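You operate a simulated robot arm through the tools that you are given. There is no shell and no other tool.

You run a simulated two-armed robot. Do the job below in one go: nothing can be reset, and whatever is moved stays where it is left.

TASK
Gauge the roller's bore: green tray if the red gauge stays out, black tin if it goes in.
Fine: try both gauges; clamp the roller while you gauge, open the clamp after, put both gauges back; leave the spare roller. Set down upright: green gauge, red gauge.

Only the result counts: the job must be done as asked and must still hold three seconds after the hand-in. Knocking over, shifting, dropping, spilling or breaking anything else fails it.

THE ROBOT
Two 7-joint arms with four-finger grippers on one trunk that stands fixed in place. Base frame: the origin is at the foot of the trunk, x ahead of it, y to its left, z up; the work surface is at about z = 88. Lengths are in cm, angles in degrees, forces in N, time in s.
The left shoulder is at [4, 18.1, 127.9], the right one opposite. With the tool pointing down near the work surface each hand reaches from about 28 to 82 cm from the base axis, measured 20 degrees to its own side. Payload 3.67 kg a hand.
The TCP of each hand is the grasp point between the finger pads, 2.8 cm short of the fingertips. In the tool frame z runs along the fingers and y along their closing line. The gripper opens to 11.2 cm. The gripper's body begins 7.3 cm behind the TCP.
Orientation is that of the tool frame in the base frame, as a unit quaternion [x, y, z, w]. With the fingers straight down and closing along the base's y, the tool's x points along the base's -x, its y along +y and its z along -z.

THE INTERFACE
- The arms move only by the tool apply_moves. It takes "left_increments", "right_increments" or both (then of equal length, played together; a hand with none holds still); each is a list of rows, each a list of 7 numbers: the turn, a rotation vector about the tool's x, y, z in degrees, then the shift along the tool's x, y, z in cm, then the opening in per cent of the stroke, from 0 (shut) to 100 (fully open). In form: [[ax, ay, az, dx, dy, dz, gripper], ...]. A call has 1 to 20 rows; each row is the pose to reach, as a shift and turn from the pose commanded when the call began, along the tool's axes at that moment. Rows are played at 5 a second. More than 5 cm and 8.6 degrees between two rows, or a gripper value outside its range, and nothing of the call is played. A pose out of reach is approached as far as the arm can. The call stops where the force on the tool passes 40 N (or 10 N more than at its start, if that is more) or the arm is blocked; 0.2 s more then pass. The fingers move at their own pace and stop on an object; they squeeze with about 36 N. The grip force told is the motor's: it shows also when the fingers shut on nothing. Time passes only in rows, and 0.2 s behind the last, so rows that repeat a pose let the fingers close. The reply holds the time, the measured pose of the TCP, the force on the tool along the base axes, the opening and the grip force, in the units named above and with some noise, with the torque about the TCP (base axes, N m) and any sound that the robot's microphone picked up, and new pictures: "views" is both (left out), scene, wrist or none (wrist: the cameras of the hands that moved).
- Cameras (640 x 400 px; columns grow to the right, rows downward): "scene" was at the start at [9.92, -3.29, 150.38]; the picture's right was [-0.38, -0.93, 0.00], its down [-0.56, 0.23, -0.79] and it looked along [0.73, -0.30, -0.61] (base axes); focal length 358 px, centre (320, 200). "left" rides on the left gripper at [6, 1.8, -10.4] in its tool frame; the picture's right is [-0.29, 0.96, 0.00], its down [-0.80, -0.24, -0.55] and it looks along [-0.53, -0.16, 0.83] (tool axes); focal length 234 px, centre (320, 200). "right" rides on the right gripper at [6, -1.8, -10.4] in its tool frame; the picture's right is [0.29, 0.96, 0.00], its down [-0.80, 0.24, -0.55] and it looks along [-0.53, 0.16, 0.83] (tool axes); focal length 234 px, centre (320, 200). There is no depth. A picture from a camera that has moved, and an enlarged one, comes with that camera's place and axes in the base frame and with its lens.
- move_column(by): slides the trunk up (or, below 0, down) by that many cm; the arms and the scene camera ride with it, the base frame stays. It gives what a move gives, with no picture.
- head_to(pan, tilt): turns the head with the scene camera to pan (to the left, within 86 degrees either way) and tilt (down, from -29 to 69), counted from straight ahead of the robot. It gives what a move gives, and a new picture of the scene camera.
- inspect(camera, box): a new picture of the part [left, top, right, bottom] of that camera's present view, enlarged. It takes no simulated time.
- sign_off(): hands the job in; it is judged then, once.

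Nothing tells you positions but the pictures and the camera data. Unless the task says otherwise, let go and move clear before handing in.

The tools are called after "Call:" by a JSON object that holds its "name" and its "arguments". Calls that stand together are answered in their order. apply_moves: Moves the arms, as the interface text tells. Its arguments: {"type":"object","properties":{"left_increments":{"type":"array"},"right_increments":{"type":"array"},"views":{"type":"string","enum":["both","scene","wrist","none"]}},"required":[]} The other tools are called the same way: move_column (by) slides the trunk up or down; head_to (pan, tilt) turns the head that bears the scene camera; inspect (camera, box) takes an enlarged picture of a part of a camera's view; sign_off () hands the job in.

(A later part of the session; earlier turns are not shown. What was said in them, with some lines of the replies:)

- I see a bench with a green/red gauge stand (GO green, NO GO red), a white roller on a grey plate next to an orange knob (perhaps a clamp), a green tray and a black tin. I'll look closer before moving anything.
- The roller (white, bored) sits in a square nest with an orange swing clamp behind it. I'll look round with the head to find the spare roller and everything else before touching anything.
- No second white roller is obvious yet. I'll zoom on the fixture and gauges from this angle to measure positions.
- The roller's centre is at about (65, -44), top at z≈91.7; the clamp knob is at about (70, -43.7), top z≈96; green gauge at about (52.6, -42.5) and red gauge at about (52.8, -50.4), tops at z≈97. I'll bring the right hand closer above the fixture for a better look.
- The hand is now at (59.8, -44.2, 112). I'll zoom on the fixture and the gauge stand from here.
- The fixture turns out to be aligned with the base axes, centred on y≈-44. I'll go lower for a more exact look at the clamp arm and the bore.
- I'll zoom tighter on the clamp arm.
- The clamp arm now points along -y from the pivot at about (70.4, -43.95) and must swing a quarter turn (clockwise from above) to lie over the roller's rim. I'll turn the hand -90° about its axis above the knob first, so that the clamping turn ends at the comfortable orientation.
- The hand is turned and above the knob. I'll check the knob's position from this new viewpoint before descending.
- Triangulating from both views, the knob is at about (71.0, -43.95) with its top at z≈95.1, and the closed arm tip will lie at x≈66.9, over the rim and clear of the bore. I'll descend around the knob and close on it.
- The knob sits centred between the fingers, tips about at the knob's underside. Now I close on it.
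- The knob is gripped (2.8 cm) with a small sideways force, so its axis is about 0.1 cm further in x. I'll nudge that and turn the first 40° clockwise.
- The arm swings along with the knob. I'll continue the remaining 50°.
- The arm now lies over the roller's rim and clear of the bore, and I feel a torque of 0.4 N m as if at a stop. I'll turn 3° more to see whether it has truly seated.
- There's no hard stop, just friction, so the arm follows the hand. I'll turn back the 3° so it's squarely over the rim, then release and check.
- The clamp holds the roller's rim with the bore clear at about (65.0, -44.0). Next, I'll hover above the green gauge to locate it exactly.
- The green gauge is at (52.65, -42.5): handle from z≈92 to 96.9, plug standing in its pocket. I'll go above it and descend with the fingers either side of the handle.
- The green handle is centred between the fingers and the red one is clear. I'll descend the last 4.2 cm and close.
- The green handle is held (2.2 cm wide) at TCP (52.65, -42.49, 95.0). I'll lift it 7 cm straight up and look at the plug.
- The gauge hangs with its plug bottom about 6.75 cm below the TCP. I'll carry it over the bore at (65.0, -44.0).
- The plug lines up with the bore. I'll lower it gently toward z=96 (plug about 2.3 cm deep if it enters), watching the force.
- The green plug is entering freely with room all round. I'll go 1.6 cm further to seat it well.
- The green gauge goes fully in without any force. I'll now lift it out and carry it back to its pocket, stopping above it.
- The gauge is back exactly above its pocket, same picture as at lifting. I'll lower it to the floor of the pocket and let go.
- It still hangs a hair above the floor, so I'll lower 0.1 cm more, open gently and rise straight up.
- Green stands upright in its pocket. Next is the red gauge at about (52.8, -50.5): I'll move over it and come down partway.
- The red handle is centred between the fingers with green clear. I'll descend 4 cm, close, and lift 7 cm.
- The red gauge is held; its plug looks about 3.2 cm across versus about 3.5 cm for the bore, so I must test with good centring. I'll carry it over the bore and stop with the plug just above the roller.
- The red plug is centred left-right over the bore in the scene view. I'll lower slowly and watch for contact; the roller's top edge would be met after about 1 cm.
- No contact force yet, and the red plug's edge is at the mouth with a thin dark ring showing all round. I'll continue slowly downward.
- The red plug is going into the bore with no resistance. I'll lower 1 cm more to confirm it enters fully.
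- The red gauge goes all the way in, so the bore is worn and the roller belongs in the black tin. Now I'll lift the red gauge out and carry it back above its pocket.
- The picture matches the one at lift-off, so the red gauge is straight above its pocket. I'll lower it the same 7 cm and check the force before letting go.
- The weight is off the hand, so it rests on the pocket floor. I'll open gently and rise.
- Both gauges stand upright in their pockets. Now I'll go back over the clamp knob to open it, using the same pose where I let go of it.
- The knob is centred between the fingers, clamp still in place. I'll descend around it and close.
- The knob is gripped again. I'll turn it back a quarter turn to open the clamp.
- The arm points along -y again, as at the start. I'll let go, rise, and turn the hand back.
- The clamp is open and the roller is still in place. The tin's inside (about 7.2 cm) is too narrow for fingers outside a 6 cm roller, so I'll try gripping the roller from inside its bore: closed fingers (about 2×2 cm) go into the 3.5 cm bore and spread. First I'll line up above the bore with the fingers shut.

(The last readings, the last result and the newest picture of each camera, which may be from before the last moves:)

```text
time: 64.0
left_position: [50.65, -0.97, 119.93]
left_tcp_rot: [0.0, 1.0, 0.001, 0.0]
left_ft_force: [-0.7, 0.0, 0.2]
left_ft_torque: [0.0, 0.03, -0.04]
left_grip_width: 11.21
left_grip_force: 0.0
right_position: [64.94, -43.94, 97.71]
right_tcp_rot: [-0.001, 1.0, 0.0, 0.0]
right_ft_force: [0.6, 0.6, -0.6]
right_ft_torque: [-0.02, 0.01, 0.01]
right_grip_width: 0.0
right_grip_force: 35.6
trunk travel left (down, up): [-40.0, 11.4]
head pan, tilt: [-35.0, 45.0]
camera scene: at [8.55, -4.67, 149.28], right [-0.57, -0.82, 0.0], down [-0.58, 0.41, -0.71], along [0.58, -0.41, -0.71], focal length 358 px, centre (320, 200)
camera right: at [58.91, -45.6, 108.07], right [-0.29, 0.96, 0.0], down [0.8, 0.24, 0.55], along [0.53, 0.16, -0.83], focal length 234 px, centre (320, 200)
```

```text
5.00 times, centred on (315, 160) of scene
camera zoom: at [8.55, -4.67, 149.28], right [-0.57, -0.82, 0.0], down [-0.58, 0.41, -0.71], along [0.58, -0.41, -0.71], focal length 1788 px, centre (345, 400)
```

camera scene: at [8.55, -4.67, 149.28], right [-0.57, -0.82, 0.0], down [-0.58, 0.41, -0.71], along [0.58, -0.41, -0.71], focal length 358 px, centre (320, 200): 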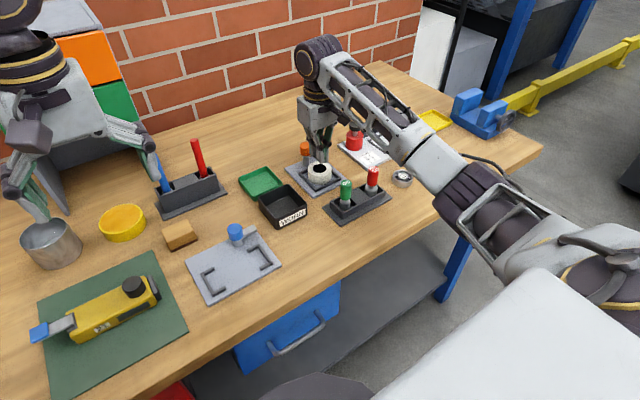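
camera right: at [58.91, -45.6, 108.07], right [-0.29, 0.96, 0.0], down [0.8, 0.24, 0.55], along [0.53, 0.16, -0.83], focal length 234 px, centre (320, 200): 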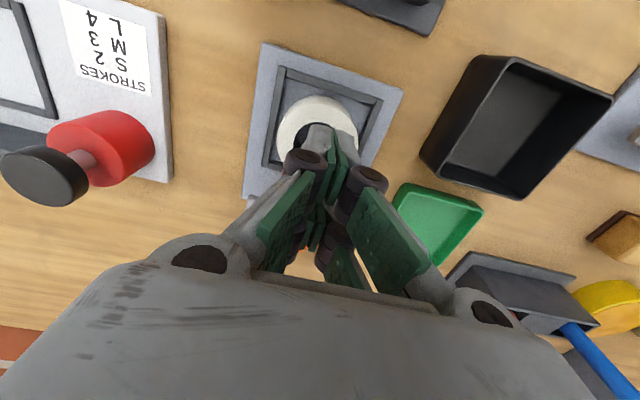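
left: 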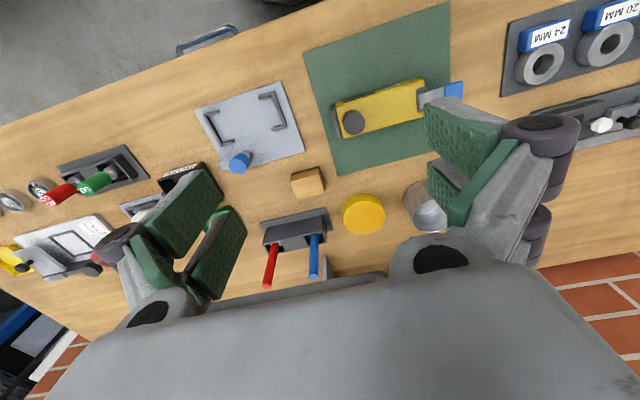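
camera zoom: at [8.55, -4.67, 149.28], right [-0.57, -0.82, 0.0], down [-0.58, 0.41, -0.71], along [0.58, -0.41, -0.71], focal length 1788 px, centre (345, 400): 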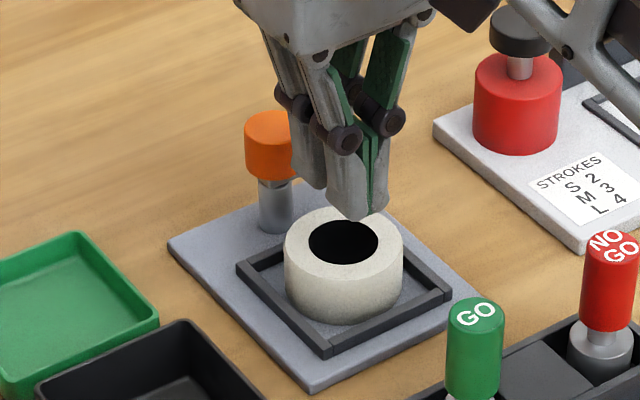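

The closed fingertips look offset toward me compared with what I expect for 2 cm wide fingers, as if each jaw had two digits. I need to understand the finger shape before inserting anything, so I'll zoom in.

Call:
{"name": "inspect", "arguments": {"camera": "scene", "box": [300, 125, 345, 170]}}

Call:
{"name": "inspect", "arguments": {"camera": "right", "box": [270, 110, 370, 200]}}

Call:
{"name": "inspect", "arguments": {"camera": "left", "box": [0, 100, 200, 300]}}

```text
8.89 times, centred on (322, 148) of scene
camera zoom: at [8.55, -4.67, 149.28], right [-0.57, -0.82, 0.0], down [-0.58, 0.41, -0.71], along [0.58, -0.41, -0.71], focal length 3178 px, centre (298, 667)
```

zoom: 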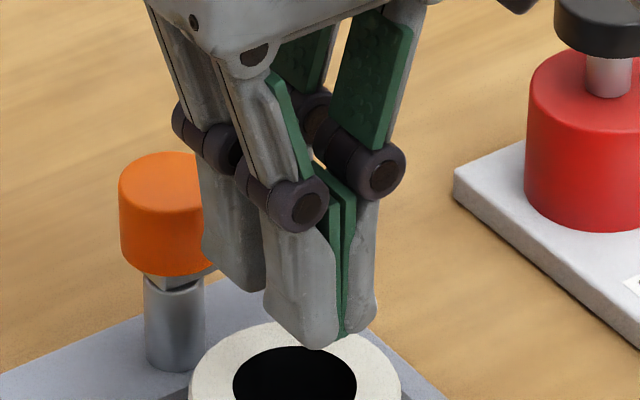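

```text
4.44 times, centred on (320, 155) of right
camera zoom: at [58.91, -45.6, 108.07], right [-0.29, 0.96, 0.0], down [0.8, 0.24, 0.55], along [0.53, 0.16, -0.83], focal length 1041 px, centre (320, 400)
```

zoom: 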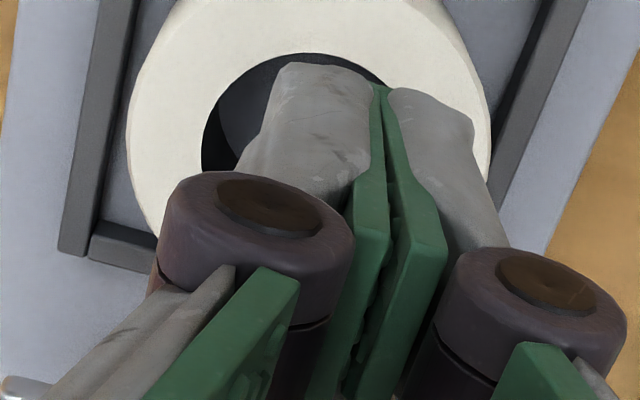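

```text
2.00 times, centred on (100, 200) of left
camera zoom: at [44.67, 0.99, 130.38], right [0.29, 0.96, 0.0], down [0.8, -0.24, 0.55], along [0.53, -0.16, -0.83], focal length 468 px, centre (760, 200)
```

zoom: 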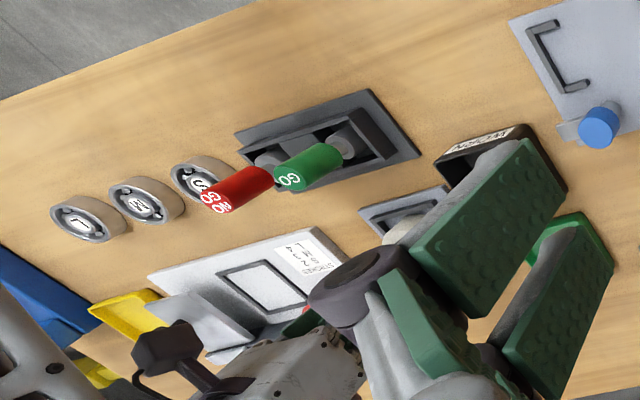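

Each jaw indeed carries two digits (about 5 cm wide overall), so an inside grip is impossible; I'll grip the roller's outside near its top and set it down shallowly into the tin. Let me measure the tin precisely.

Call:
{"name": "inspect", "arguments": {"camera": "right", "box": [400, 30, 640, 230]}}

Call:
{"name": "inspect", "arguments": {"camera": "scene", "box": [250, 175, 320, 235]}}

```text
2.00 times, centred on (520, 130) of right
camera zoom: at [58.91, -45.6, 108.07], right [-0.29, 0.96, 0.0], down [0.8, 0.24, 0.55], along [0.53, 0.16, -0.83], focal length 468 px, centre (-80, 340)
```

zoom: 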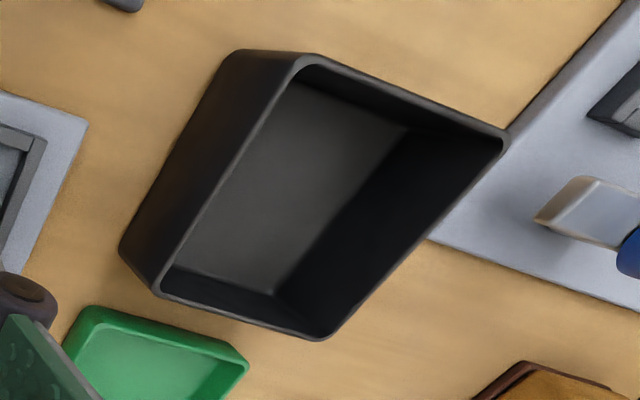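

```text
6.67 times, centred on (285, 205) of scene
camera zoom: at [8.55, -4.67, 149.28], right [-0.57, -0.82, 0.0], down [-0.58, 0.41, -0.71], along [0.58, -0.41, -0.71], focal length 2383 px, centre (553, 167)
```

zoom: 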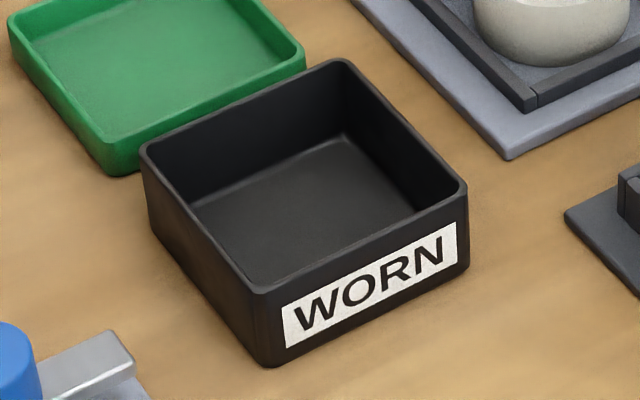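

The tin's rim is at about z=91.9, floor ≈88.5, centred on (60.4, -30.55), inner width ≈7.3 cm. I'll open the fingers around the roller (closing along y), go down so the tips are about 0.6 cm below its top, and check.

Call:
{"name": "apply_moves", "arguments": {"right_increments": [[0, 0, 0, 0, 0, 0, 30], [0, 0, 0, 0, 0, 0, 60], [0, 0, 0, 0, 0, 0, 70], [0, 0, 0, 0, 0, 0, 70], [0, 0, 0, 0, 0, 1.5, 70], [0, 0, 0, 0, 0, 3.0, 70], [0, 0, 0, 0, 0, 3.8, 70], [0, 0, 0, 0, 0, 3.8, 70]], "views": "both"}}

Call:
{"name": "inspect", "arguments": {"camera": "scene", "box": [275, 120, 355, 200]}}

Call:
{"name": "inspect", "arguments": {"camera": "right", "box": [180, 60, 440, 280]}}

```text
time: 65.8
left_position: [50.75, -1.02, 119.93]
left_tcp_rot: [0.0, 1.0, 0.0, 0.0]
left_ft_force: [0.0, 0.3, -0.4]
left_ft_torque: [0.0, -0.01, 0.01]
left_grip_width: 11.2
left_grip_force: 0.1
right_position: [65.03, -43.84, 93.79]
right_tcp_rot: [0.001, 1.0, 0.0, 0.0]
right_ft_force: [0.4, 0.3, 0.6]
right_ft_torque: [0.02, -0.01, -0.04]
right_grip_width: 7.87
right_grip_force: 0.1
trunk travel left (down, up): [-40.0, 11.4]
head pan, tilt: [-35.0, 45.0]
camera scene: at [8.56, -4.68, 149.28], right [-0.57, -0.82, 0.0], down [-0.58, 0.41, -0.71], along [0.58, -0.41, -0.71], focal length 358 px, centre (320, 200)
camera right: at [58.87, -45.61, 104.26], right [-0.29, 0.96, 0.0], down [0.8, 0.24, 0.55], along [0.53, 0.16, -0.83], focal length 234 px, centre (320, 200)
```

scene: 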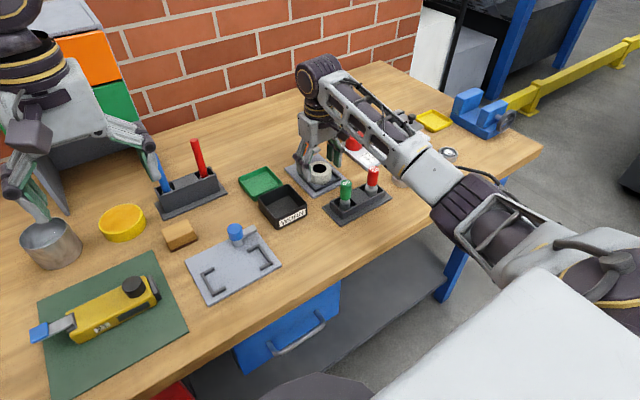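
right: 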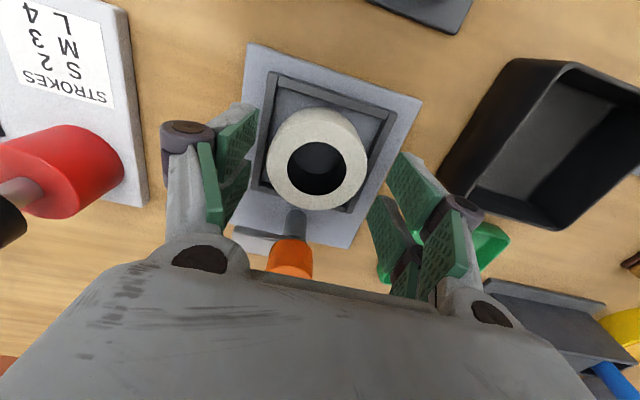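

```text
5.00 times, centred on (315, 160) of scene
camera zoom: at [8.56, -4.68, 149.28], right [-0.57, -0.82, 0.0], down [-0.58, 0.41, -0.71], along [0.58, -0.41, -0.71], focal length 1788 px, centre (345, 400)
```

zoom: 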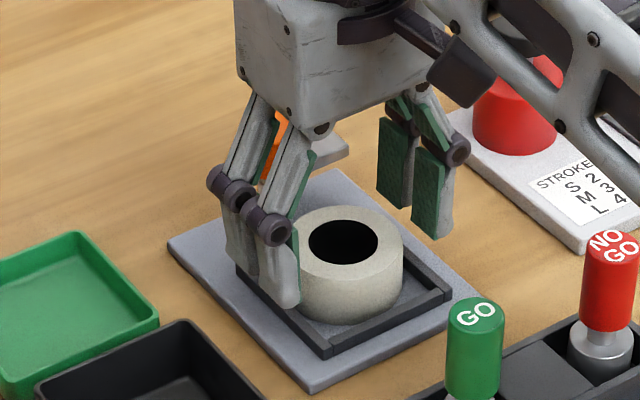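

```text
1.82 times, centred on (310, 170) of right
camera zoom: at [58.87, -45.61, 104.26], right [-0.29, 0.96, 0.0], down [0.8, 0.24, 0.55], along [0.53, 0.16, -0.83], focal length 426 px, centre (338, 254)
```

zoom: 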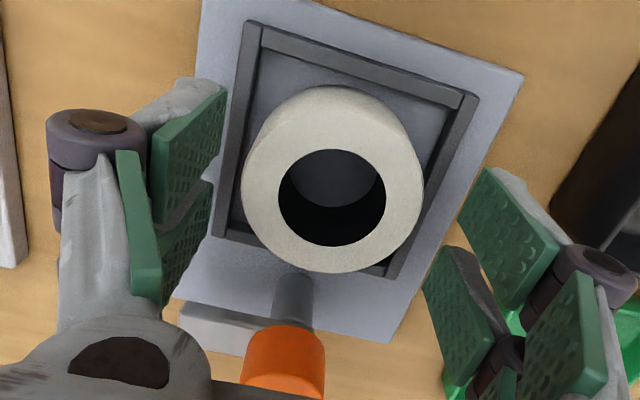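

The jaws straddle the roller's top above the nest walls, with nothing else in the way. I'll close on it.

Call:
{"name": "apply_moves", "arguments": {"right_increments": [[0, 0, 0, 0, 0, 0, 60], [0, 0, 0, 0, 0, 0, 55], [0, 0, 0, 0, 0, 0, 48], [0, 0, 0, 0, 0, 0, 45], [0, 0, 0, 0, 0, 0, 45]], "views": "both"}}

Call:
{"name": "inspect", "arguments": {"camera": "scene", "box": [275, 120, 355, 200]}}

Call:
{"name": "inspect", "arguments": {"camera": "right", "box": [180, 60, 440, 280]}}

```text
time: 67.0
left_position: [50.68, -0.85, 119.92]
left_tcp_rot: [0.0, 1.0, 0.0, -0.001]
left_ft_force: [0.4, 0.1, 0.8]
left_ft_torque: [0.0, 0.0, -0.01]
left_grip_width: 11.18
left_grip_force: 0.1
right_position: [64.92, -43.86, 93.88]
right_tcp_rot: [0.001, 1.0, 0.0, 0.0]
right_ft_force: [0.6, -1.3, 1.2]
right_ft_torque: [-0.05, -0.01, 0.01]
right_grip_width: 5.52
right_grip_force: 35.8
trunk travel left (down, up): [-40.0, 11.4]
head pan, tilt: [-35.0, 45.0]
camera scene: at [8.56, -4.68, 149.28], right [-0.57, -0.82, 0.0], down [-0.58, 0.41, -0.71], along [0.58, -0.41, -0.71], focal length 358 px, centre (320, 200)
camera right: at [58.87, -45.62, 104.29], right [-0.29, 0.96, 0.0], down [0.8, 0.24, 0.55], along [0.53, 0.16, -0.83], focal length 234 px, centre (320, 200)
```

scene: 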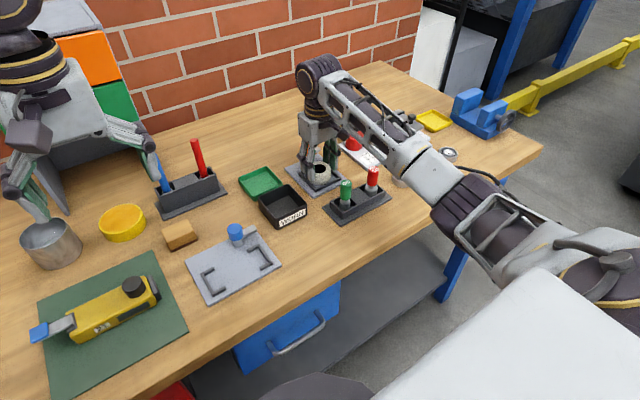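
right: 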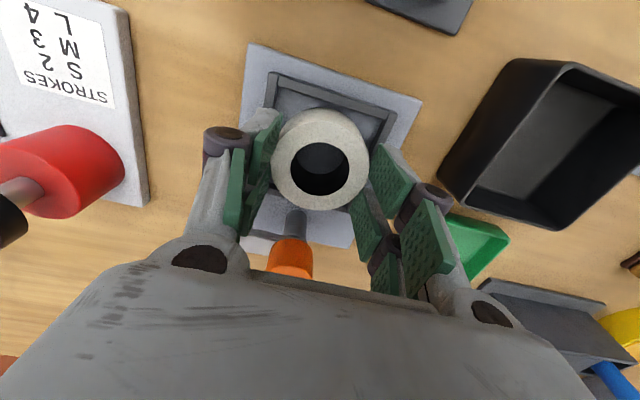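

```text
5.00 times, centred on (315, 160) of scene
camera zoom: at [8.56, -4.68, 149.28], right [-0.57, -0.82, 0.0], down [-0.58, 0.41, -0.71], along [0.58, -0.41, -0.71], focal length 1788 px, centre (345, 400)
```

zoom: 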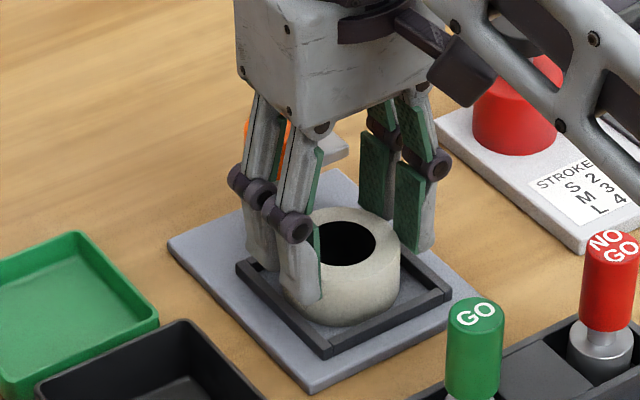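

```text
1.82 times, centred on (310, 170) of right
camera zoom: at [58.87, -45.62, 104.29], right [-0.29, 0.96, 0.0], down [0.8, 0.24, 0.55], along [0.53, 0.16, -0.83], focal length 426 px, centre (338, 254)
```

zoom: 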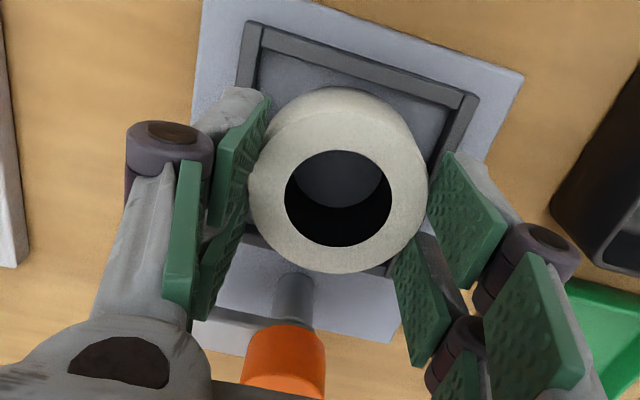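

The jaws stopped on the roller at a reading of 5.5 cm with full grip force. I'll lift 1 cm first to test the hold.

Call:
{"name": "apply_moves", "arguments": {"right_increments": [[0, 0, 0, 0, 0, -0.3, 45], [0, 0, 0, 0, 0, -0.7, 45], [0, 0, 0, 0, 0, -1.0, 45], [0, 0, 0, 0, 0, -1.0, 45]], "views": "both"}}

Call:
{"name": "inspect", "arguments": {"camera": "scene", "box": [275, 120, 355, 200]}}

Call:
{"name": "inspect", "arguments": {"camera": "right", "box": [180, 60, 440, 280]}}

```text
time: 68.0
left_position: [50.7, -0.96, 119.88]
left_tcp_rot: [0.0, 1.0, 0.0, 0.0]
left_ft_force: [-0.3, -0.1, -0.5]
left_ft_torque: [0.0, 0.02, 0.0]
left_grip_width: 11.17
left_grip_force: 0.1
right_position: [65.02, -43.85, 94.87]
right_tcp_rot: [0.001, 1.0, 0.001, 0.001]
right_ft_force: [0.3, -0.9, -1.2]
right_ft_torque: [0.0, -0.02, -0.01]
right_grip_width: 5.5
right_grip_force: 36.1
trunk travel left (down, up): [-40.0, 11.4]
head pan, tilt: [-35.0, 45.0]
camera scene: at [8.58, -4.69, 149.28], right [-0.57, -0.82, 0.0], down [-0.58, 0.41, -0.71], along [0.58, -0.41, -0.71], focal length 358 px, centre (320, 200)
camera right: at [58.91, -45.63, 105.29], right [-0.29, 0.96, 0.0], down [0.8, 0.24, 0.55], along [0.53, 0.16, -0.83], focal length 234 px, centre (320, 200)
```

scene: 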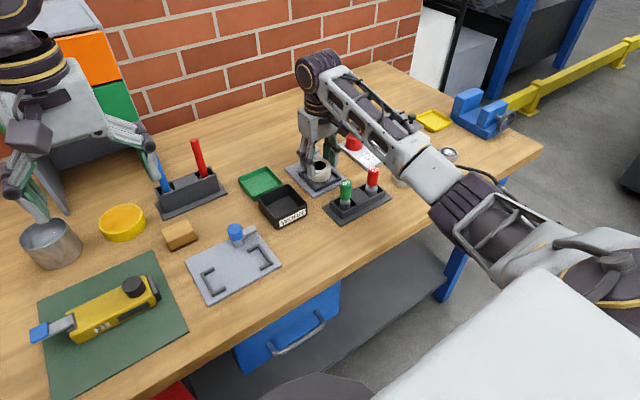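
right: 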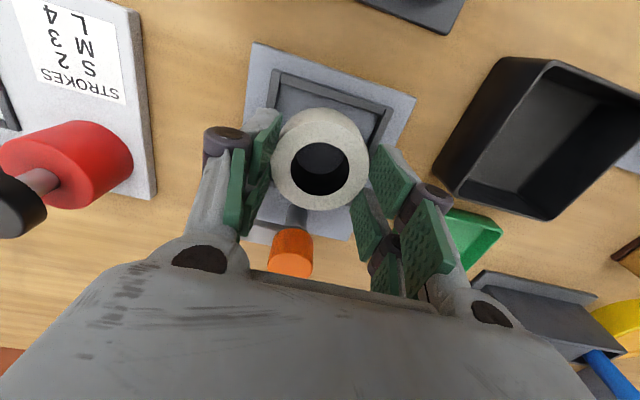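

```text
5.00 times, centred on (315, 160) of scene
camera zoom: at [8.58, -4.69, 149.28], right [-0.57, -0.82, 0.0], down [-0.58, 0.41, -0.71], along [0.58, -0.41, -0.71], focal length 1788 px, centre (345, 400)
```

zoom: 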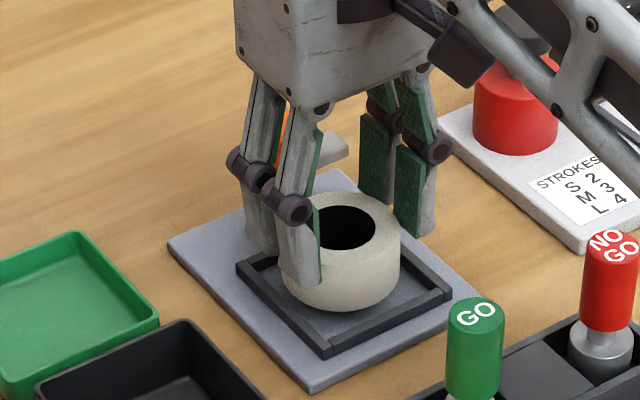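

```text
1.82 times, centred on (310, 170) of right
camera zoom: at [58.91, -45.63, 105.29], right [-0.29, 0.96, 0.0], down [0.8, 0.24, 0.55], along [0.53, 0.16, -0.83], focal length 426 px, centre (338, 254)
```

zoom: 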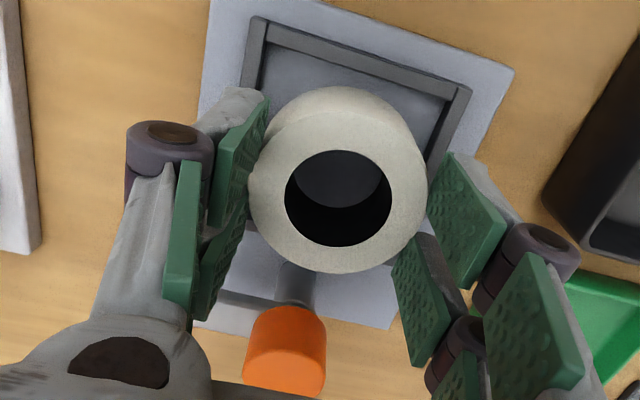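

The roller is held level and clear of the nest. I'll lift it higher and carry it over the black tin.

Call:
{"name": "apply_moves", "arguments": {"right_increments": [[0, 0, 0, 0, 0, -2, 45], [0, 0, 0, 0, 0, -4, 45], [0, 0, 0, 0, 0, -5.5, 45], [0, 0, 0, 0.8, 2.2, -5.5, 45], [0, 0, 0, 1.8, 5.2, -5.5, 45], [0, 0, 0, 2.8, 8.2, -5.5, 45], [0, 0, 0, 3.8, 11.2, -5.5, 45], [0, 0, 0, 4.5, 13.0, -5.5, 45], [0, 0, 0, 4.5, 13.3, -5.5, 45], [0, 0, 0, 4.5, 13.3, -5.5, 45]], "views": "both"}}

Call:
{"name": "inspect", "arguments": {"camera": "scene", "box": [230, 130, 340, 240]}}

Call:
{"name": "inspect", "arguments": {"camera": "right", "box": [180, 40, 440, 280]}}

```text
time: 70.2
left_position: [50.73, -1.01, 119.93]
left_tcp_rot: [0.0, 1.0, -0.001, 0.0]
left_ft_force: [0.6, 0.0, 0.2]
left_ft_torque: [-0.01, -0.01, -0.01]
left_grip_width: 11.18
left_grip_force: 0.0
right_position: [60.47, -30.53, 100.43]
right_tcp_rot: [0.001, 1.0, 0.0, 0.001]
right_ft_force: [0.9, 0.3, -2.0]
right_ft_torque: [-0.01, 0.01, -0.01]
right_grip_width: 5.51
right_grip_force: 36.1
trunk travel left (down, up): [-40.0, 11.4]
head pan, tilt: [-35.0, 45.0]
camera scene: at [8.58, -4.67, 149.28], right [-0.57, -0.82, 0.0], down [-0.58, 0.41, -0.71], along [0.58, -0.41, -0.71], focal length 358 px, centre (320, 200)
camera right: at [54.43, -32.25, 110.81], right [-0.29, 0.96, 0.0], down [0.8, 0.24, 0.55], along [0.53, 0.16, -0.83], focal length 234 px, centre (320, 200)
```

scene: 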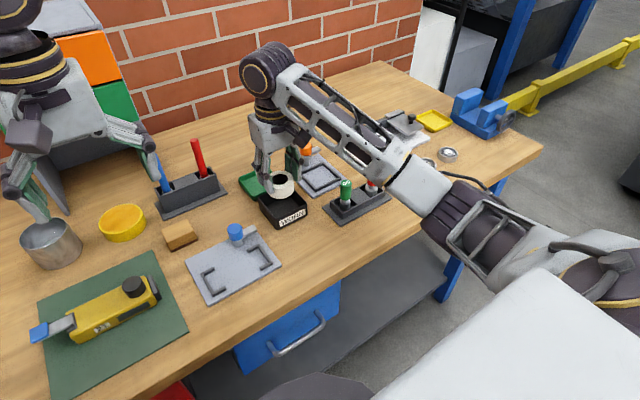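
right: 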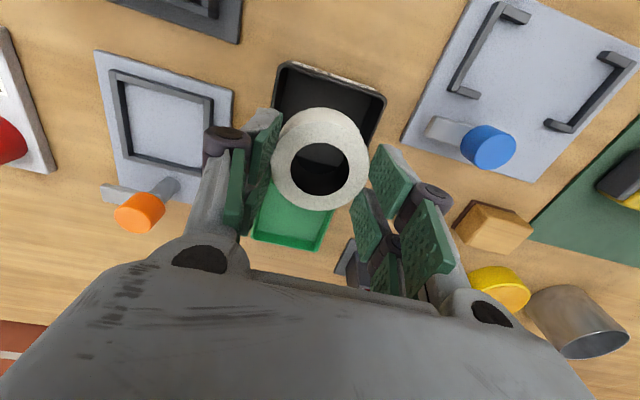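

```text
3.64 times, centred on (285, 185) of scene
camera zoom: at [8.58, -4.67, 149.28], right [-0.57, -0.82, 0.0], down [-0.58, 0.41, -0.71], along [0.58, -0.41, -0.71], focal length 1300 px, centre (447, 254)
```

zoom: 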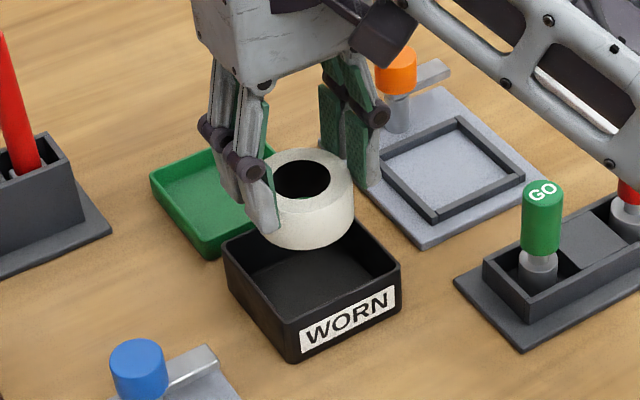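

```text
1.67 times, centred on (310, 160) of right
camera zoom: at [54.43, -32.25, 110.81], right [-0.29, 0.96, 0.0], down [0.8, 0.24, 0.55], along [0.53, 0.16, -0.83], focal length 390 px, centre (337, 267)
```

zoom: 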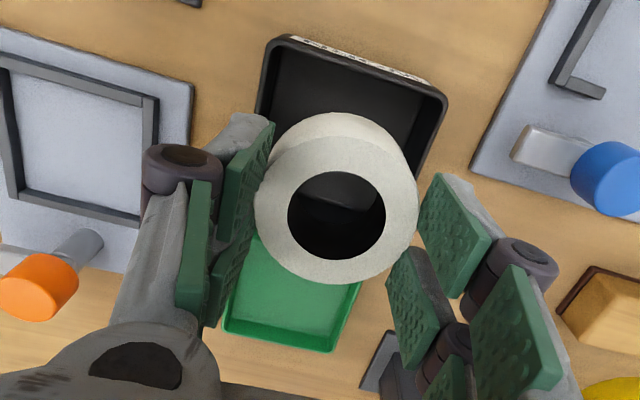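

The roller is centred over the tin. I'll lower it until the fingertips are just above the rim.

Call:
{"name": "apply_moves", "arguments": {"right_increments": [[0, 0, 0, 0.1, 0, 1.5, 45], [0, 0, 0, 0.1, 0, 3.0, 45], [0, 0, 0, 0.1, 0, 4.2, 45], [0, 0, 0, 0.1, 0, 5.0, 45], [0, 0, 0, 0.1, 0, 5.2, 45], [0, 0, 0, 0.1, 0, 5.2, 45]], "views": "both"}}

Call:
{"name": "inspect", "arguments": {"camera": "scene", "box": [245, 150, 325, 235]}}

Call:
{"name": "inspect", "arguments": {"camera": "right", "box": [180, 40, 440, 280]}}

```text
time: 71.5
left_position: [50.64, -0.9, 119.85]
left_tcp_rot: [0.0, 1.0, 0.001, 0.0]
left_ft_force: [-0.9, 0.8, 0.1]
left_ft_torque: [0.0, -0.04, 0.01]
left_grip_width: 11.19
left_grip_force: 0.1
right_position: [60.34, -30.49, 95.0]
right_tcp_rot: [0.002, 1.0, 0.001, -0.001]
right_ft_force: [-0.4, -0.3, -1.5]
right_ft_torque: [-0.01, -0.01, 0.02]
right_grip_width: 5.51
right_grip_force: 36.0
trunk travel left (down, up): [-40.0, 11.4]
head pan, tilt: [-35.0, 45.0]
camera scene: at [8.58, -4.69, 149.28], right [-0.57, -0.82, 0.0], down [-0.58, 0.41, -0.71], along [0.58, -0.41, -0.71], focal length 358 px, centre (320, 200)
camera right: at [54.32, -32.3, 105.58], right [-0.29, 0.96, 0.0], down [0.8, 0.24, 0.55], along [0.53, 0.16, -0.83], focal length 234 px, centre (320, 200)
```

scene: 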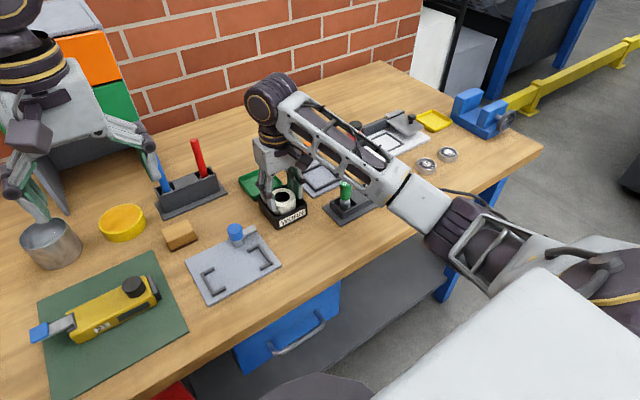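
right: 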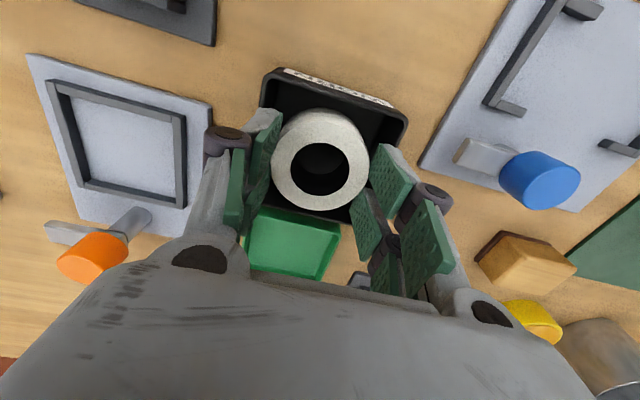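

```text
4.71 times, centred on (285, 192) of scene
camera zoom: at [8.58, -4.69, 149.28], right [-0.57, -0.82, 0.0], down [-0.58, 0.41, -0.71], along [0.58, -0.41, -0.71], focal length 1682 px, centre (485, 235)
```

zoom: 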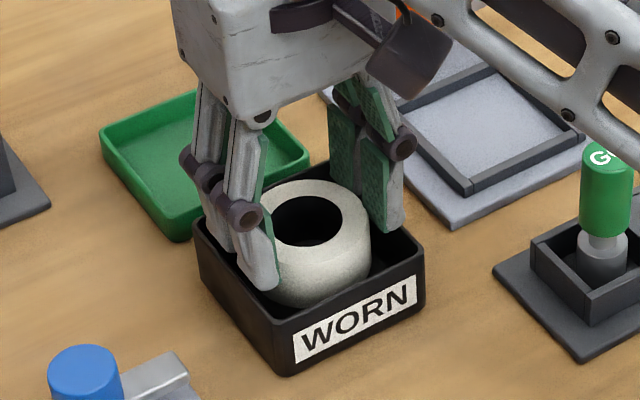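

```text
1.67 times, centred on (310, 160) of right
camera zoom: at [54.32, -32.3, 105.58], right [-0.29, 0.96, 0.0], down [0.8, 0.24, 0.55], along [0.53, 0.16, -0.83], focal length 390 px, centre (337, 267)
```

zoom: 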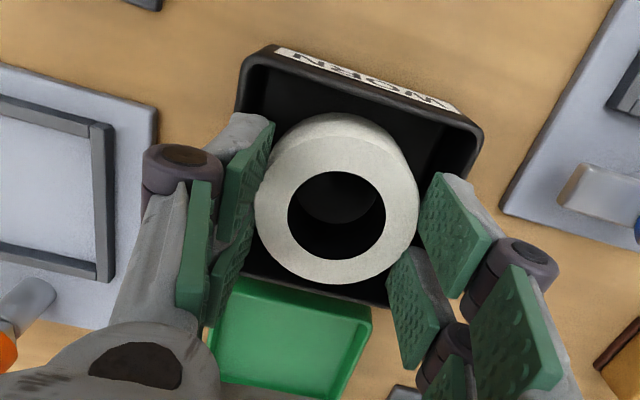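

The fingertips are just above the rim and the roller's lower part is inside the tin, centred at (60.35, -30.5). I'll let go by opening slightly, then rise straight up.

Call:
{"name": "apply_moves", "arguments": {"right_increments": [[0, 0, 0, 0, 0, 0.1, 45], [0, 0, 0, 0, 0, 0.1, 48], [0, 0, 0, 0, 0, 0.1, 49], [0, 0, 0, 0, 0, 0.1, 50], [0, 0, 0, 0, 0, 0.1, 54], [0, 0, 0, 0, 0, 0.1, 60], [0, 0, 0, 0, 0, 0.1, 62], [0, 0, 0, 0, 0, 0.1, 62]], "views": "both"}}

Call:
{"name": "inspect", "arguments": {"camera": "scene", "box": [245, 150, 325, 235]}}

Call:
{"name": "inspect", "arguments": {"camera": "right", "box": [180, 40, 440, 280]}}

```text
time: 73.3
left_position: [50.61, -0.92, 119.95]
left_tcp_rot: [0.0, 1.0, 0.0, 0.0]
left_ft_force: [-0.5, 0.6, 0.3]
left_ft_torque: [0.02, 0.0, 0.04]
left_grip_width: 11.21
left_grip_force: 0.0
right_position: [60.52, -30.48, 95.12]
right_tcp_rot: [0.001, 1.0, 0.0, -0.001]
right_ft_force: [0.4, 0.3, -0.6]
right_ft_torque: [0.01, 0.0, -0.02]
right_grip_width: 6.94
right_grip_force: 0.0
trunk travel left (down, up): [-40.0, 11.4]
head pan, tilt: [-35.0, 45.0]
camera scene: at [8.57, -4.68, 149.28], right [-0.57, -0.82, 0.0], down [-0.58, 0.41, -0.71], along [0.58, -0.41, -0.71], focal length 358 px, centre (320, 200)
camera right: at [54.31, -32.28, 105.49], right [-0.29, 0.96, 0.0], down [0.8, 0.24, 0.55], along [0.53, 0.16, -0.83], focal length 234 px, centre (320, 200)
```

scene: 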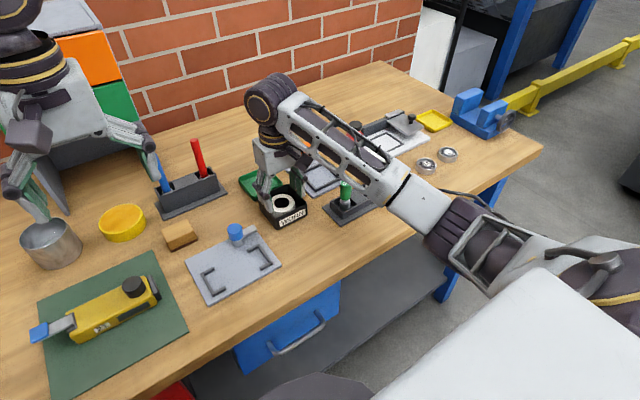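
right: 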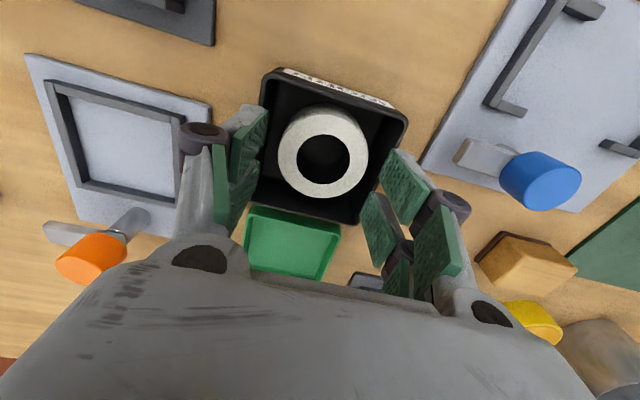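

```text
4.71 times, centred on (285, 192) of scene
camera zoom: at [8.57, -4.68, 149.28], right [-0.57, -0.82, 0.0], down [-0.58, 0.41, -0.71], along [0.58, -0.41, -0.71], focal length 1682 px, centre (485, 235)
```

zoom: 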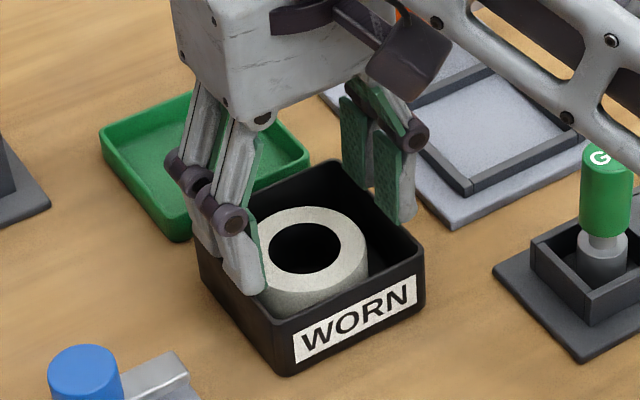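

```text
1.67 times, centred on (310, 160) of right
camera zoom: at [54.31, -32.28, 105.49], right [-0.29, 0.96, 0.0], down [0.8, 0.24, 0.55], along [0.53, 0.16, -0.83], focal length 390 px, centre (337, 267)
```

zoom: 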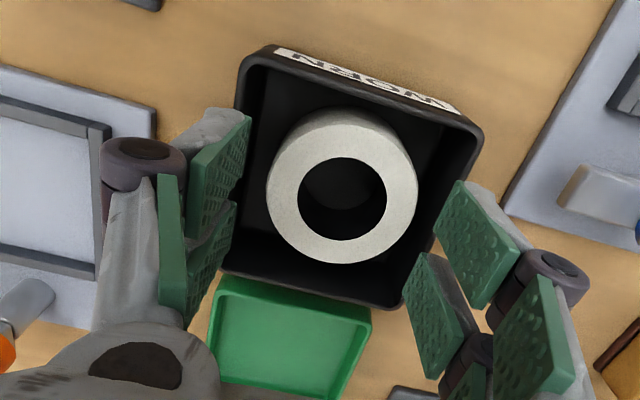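

The roller lies flat in the black tin. I'll raise the hand well clear and check everything once more.

Call:
{"name": "apply_moves", "arguments": {"right_increments": [[0, 0, 0, 0, 0, -2, 62], [0, 0, 0, 0, 0, -5, 62], [0, 0, 0, 0, 0, -9, 65], [0, 0, 0, 0, 0, -13, 70], [0, 0, 0, 2, -3, -17, 70], [0, 0, 0, 5, -6, -20, 70], [0, 0, 0, 8, -9, -22, 70], [0, 0, 0, 11, -12, -23, 70], [0, 0, 0, 14, -15, -23, 70], [0, 0, 0, 14, -15, -23, 70]], "views": "both"}}

Call:
{"name": "inspect", "arguments": {"camera": "scene", "box": [235, 120, 405, 235]}}

Call:
{"name": "inspect", "arguments": {"camera": "scene", "box": [250, 165, 320, 235]}}

Call:
{"name": "inspect", "arguments": {"camera": "right", "box": [200, 60, 460, 240]}}

```text
refused: row 5 steps farther than a row can; nothing moved
```

```text
3.48 times, centred on (320, 178) of scene
camera zoom: at [8.57, -4.68, 149.28], right [-0.57, -0.82, 0.0], down [-0.58, 0.41, -0.71], along [0.58, -0.41, -0.71], focal length 1244 px, centre (320, 278)
```

zoom: 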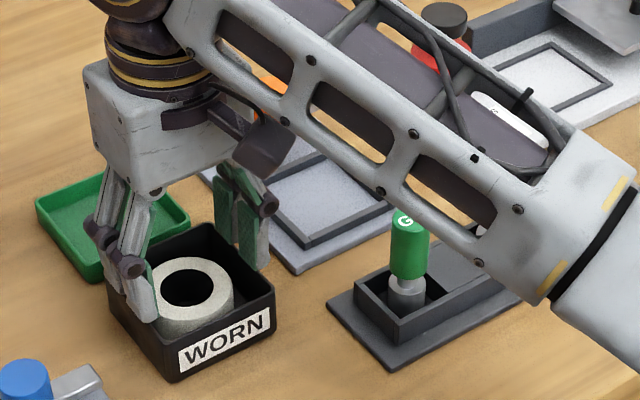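

```text
5.71 times, centred on (285, 200) of scene
camera zoom: at [8.57, -4.68, 149.28], right [-0.57, -0.82, 0.0], down [-0.58, 0.41, -0.71], along [0.58, -0.41, -0.71], focal length 2043 px, centre (520, 200)
```

zoom: 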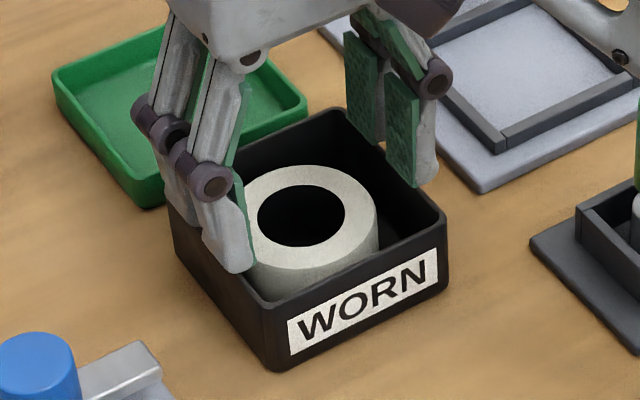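

```text
2.22 times, centred on (330, 150) of right
camera zoom: at [54.31, -32.28, 105.49], right [-0.29, 0.96, 0.0], down [0.8, 0.24, 0.55], along [0.53, 0.16, -0.83], focal length 520 px, centre (298, 311)
```

zoom: 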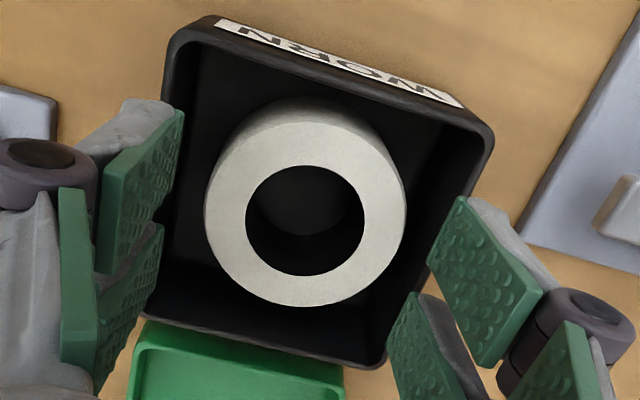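

The move was refused because one step was too long; nothing moved. I'll repeat it in smaller steps, straight up first.

Call:
{"name": "apply_moves", "arguments": {"right_increments": [[0, 0, 0, 0, 0, -2, 62], [0, 0, 0, 0, 0, -5, 62], [0, 0, 0, 0, 0, -9, 65], [0, 0, 0, 0, 0, -13, 70], [0, 0, 0, 0, 0, -17, 70], [0, 0, 0, 2, -2, -20, 70], [0, 0, 0, 4, -5, -22, 70], [0, 0, 0, 6, -8, -23, 70], [0, 0, 0, 8, -11, -23, 70], [0, 0, 0, 10, -14, -23, 70], [0, 0, 0, 12, -17, -23, 70], [0, 0, 0, 12, -17, -23, 70]], "views": "both"}}

Call:
{"name": "inspect", "arguments": {"camera": "scene", "box": [235, 120, 405, 235]}}

Call:
{"name": "inspect", "arguments": {"camera": "scene", "box": [250, 165, 320, 235]}}

Call:
{"name": "inspect", "arguments": {"camera": "right", "box": [200, 60, 460, 240]}}

```text
time: 76.0
left_position: [50.76, -0.87, 119.92]
left_tcp_rot: [0.0, 1.0, -0.001, -0.001]
left_ft_force: [0.1, 0.0, -1.5]
left_ft_torque: [0.01, -0.02, 0.03]
left_grip_width: 11.21
left_grip_force: 0.0
right_position: [48.31, -47.63, 118.01]
right_tcp_rot: [0.0, 1.0, 0.0, -0.001]
right_ft_force: [0.7, 0.3, 0.2]
right_ft_torque: [0.01, -0.01, -0.03]
right_grip_width: 7.84
right_grip_force: 0.1
trunk travel left (down, up): [-40.0, 11.4]
head pan, tilt: [-35.0, 45.0]
camera scene: at [8.64, -4.63, 149.28], right [-0.57, -0.82, 0.0], down [-0.58, 0.41, -0.71], along [0.58, -0.41, -0.71], focal length 358 px, centre (320, 200)
camera right: at [42.33, -49.34, 128.45], right [-0.29, 0.96, 0.0], down [0.8, 0.24, 0.55], along [0.53, 0.16, -0.83], focal length 234 px, centre (320, 200)
```

scene: 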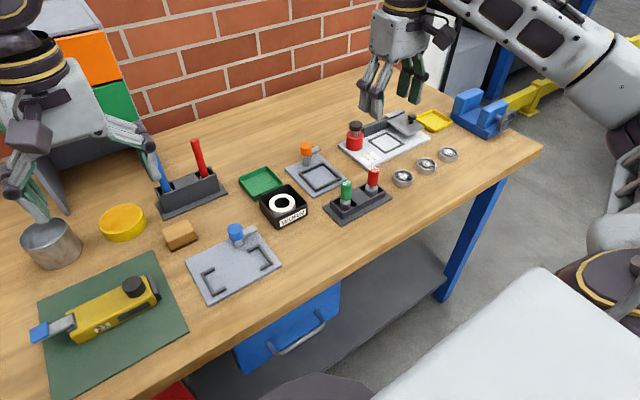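
right: 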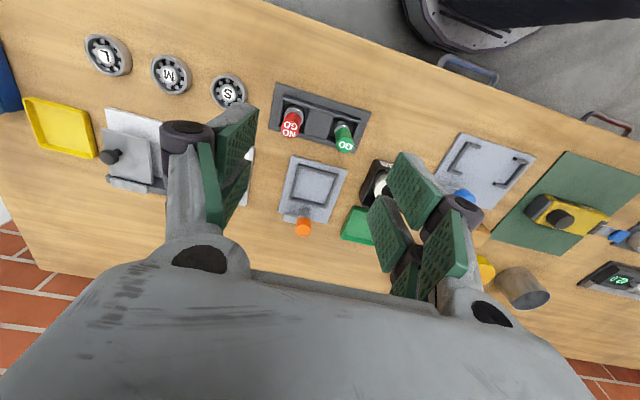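

```text
3.48 times, centred on (320, 178) of scene
camera zoom: at [8.64, -4.63, 149.28], right [-0.57, -0.82, 0.0], down [-0.58, 0.41, -0.71], along [0.58, -0.41, -0.71], focal length 1244 px, centre (320, 278)
```

zoom: 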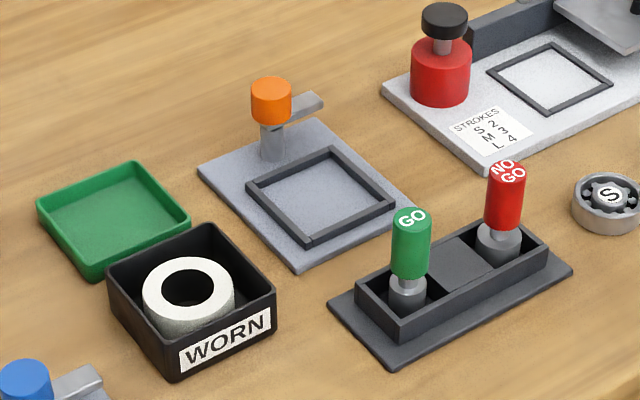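

```text
5.71 times, centred on (285, 200) of scene
camera zoom: at [8.64, -4.63, 149.28], right [-0.57, -0.82, 0.0], down [-0.58, 0.41, -0.71], along [0.58, -0.41, -0.71], focal length 2043 px, centre (520, 200)
```

zoom: 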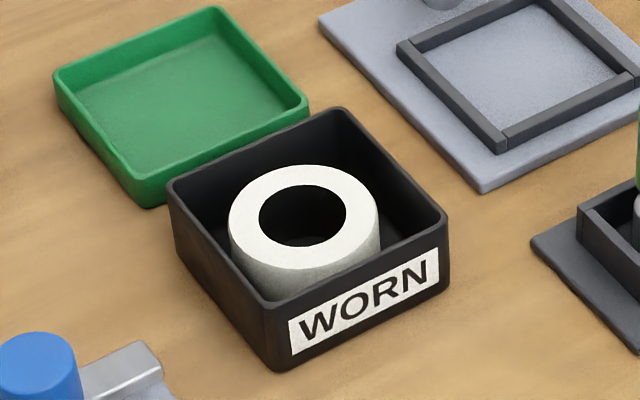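

```text
2.22 times, centred on (330, 150) of right
camera zoom: at [42.33, -49.34, 128.45], right [-0.29, 0.96, 0.0], down [0.8, 0.24, 0.55], along [0.53, 0.16, -0.83], focal length 520 px, centre (298, 311)
```

zoom: 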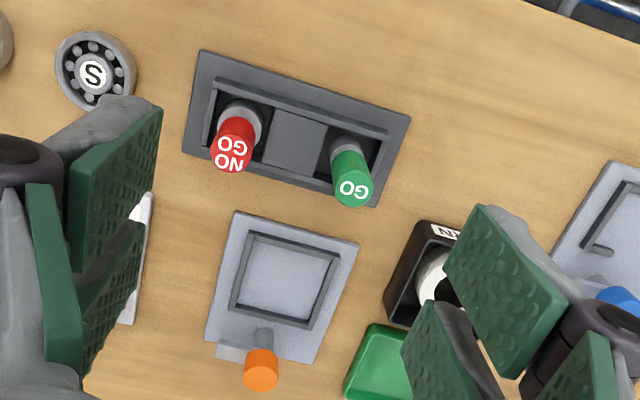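

The roller lies flat in the black (WORN) tin and both gauges stand upright in their own pockets. The clamp is open as it was at the start, nothing else looks moved, and the hand is clear. I'm handing the job in.

Call:
{"name": "sign_off", "arguments": {}}

```text
The job is handed in.
```

I gauged the roller and the bore is worn: the red gauge went all the way in with no resistance, so the roller is now in the black tin. I've handed the job in.

- **Gauging:** I tried the green gauge first, then the red one, both with the clamp swung over the roller's rim. The green gauge also went in freely.
- **Clamp:** It turned with only friction and no hard stop. I set it squarely over the rim for gauging and turned it back to its starting position afterwards.
- **Gauges:** Both are back in their own pockets, standing upright.
- **Roller:** The gripper's jaws are too wide to fit inside the tin beside the roller. I let go with the fingertips just above the rim, so it dropped roughly 1.5 cm. It lies flat in the tin.
- **Spare roller:** I never saw one on the bench. In the last pictures nothing else looked out of place.
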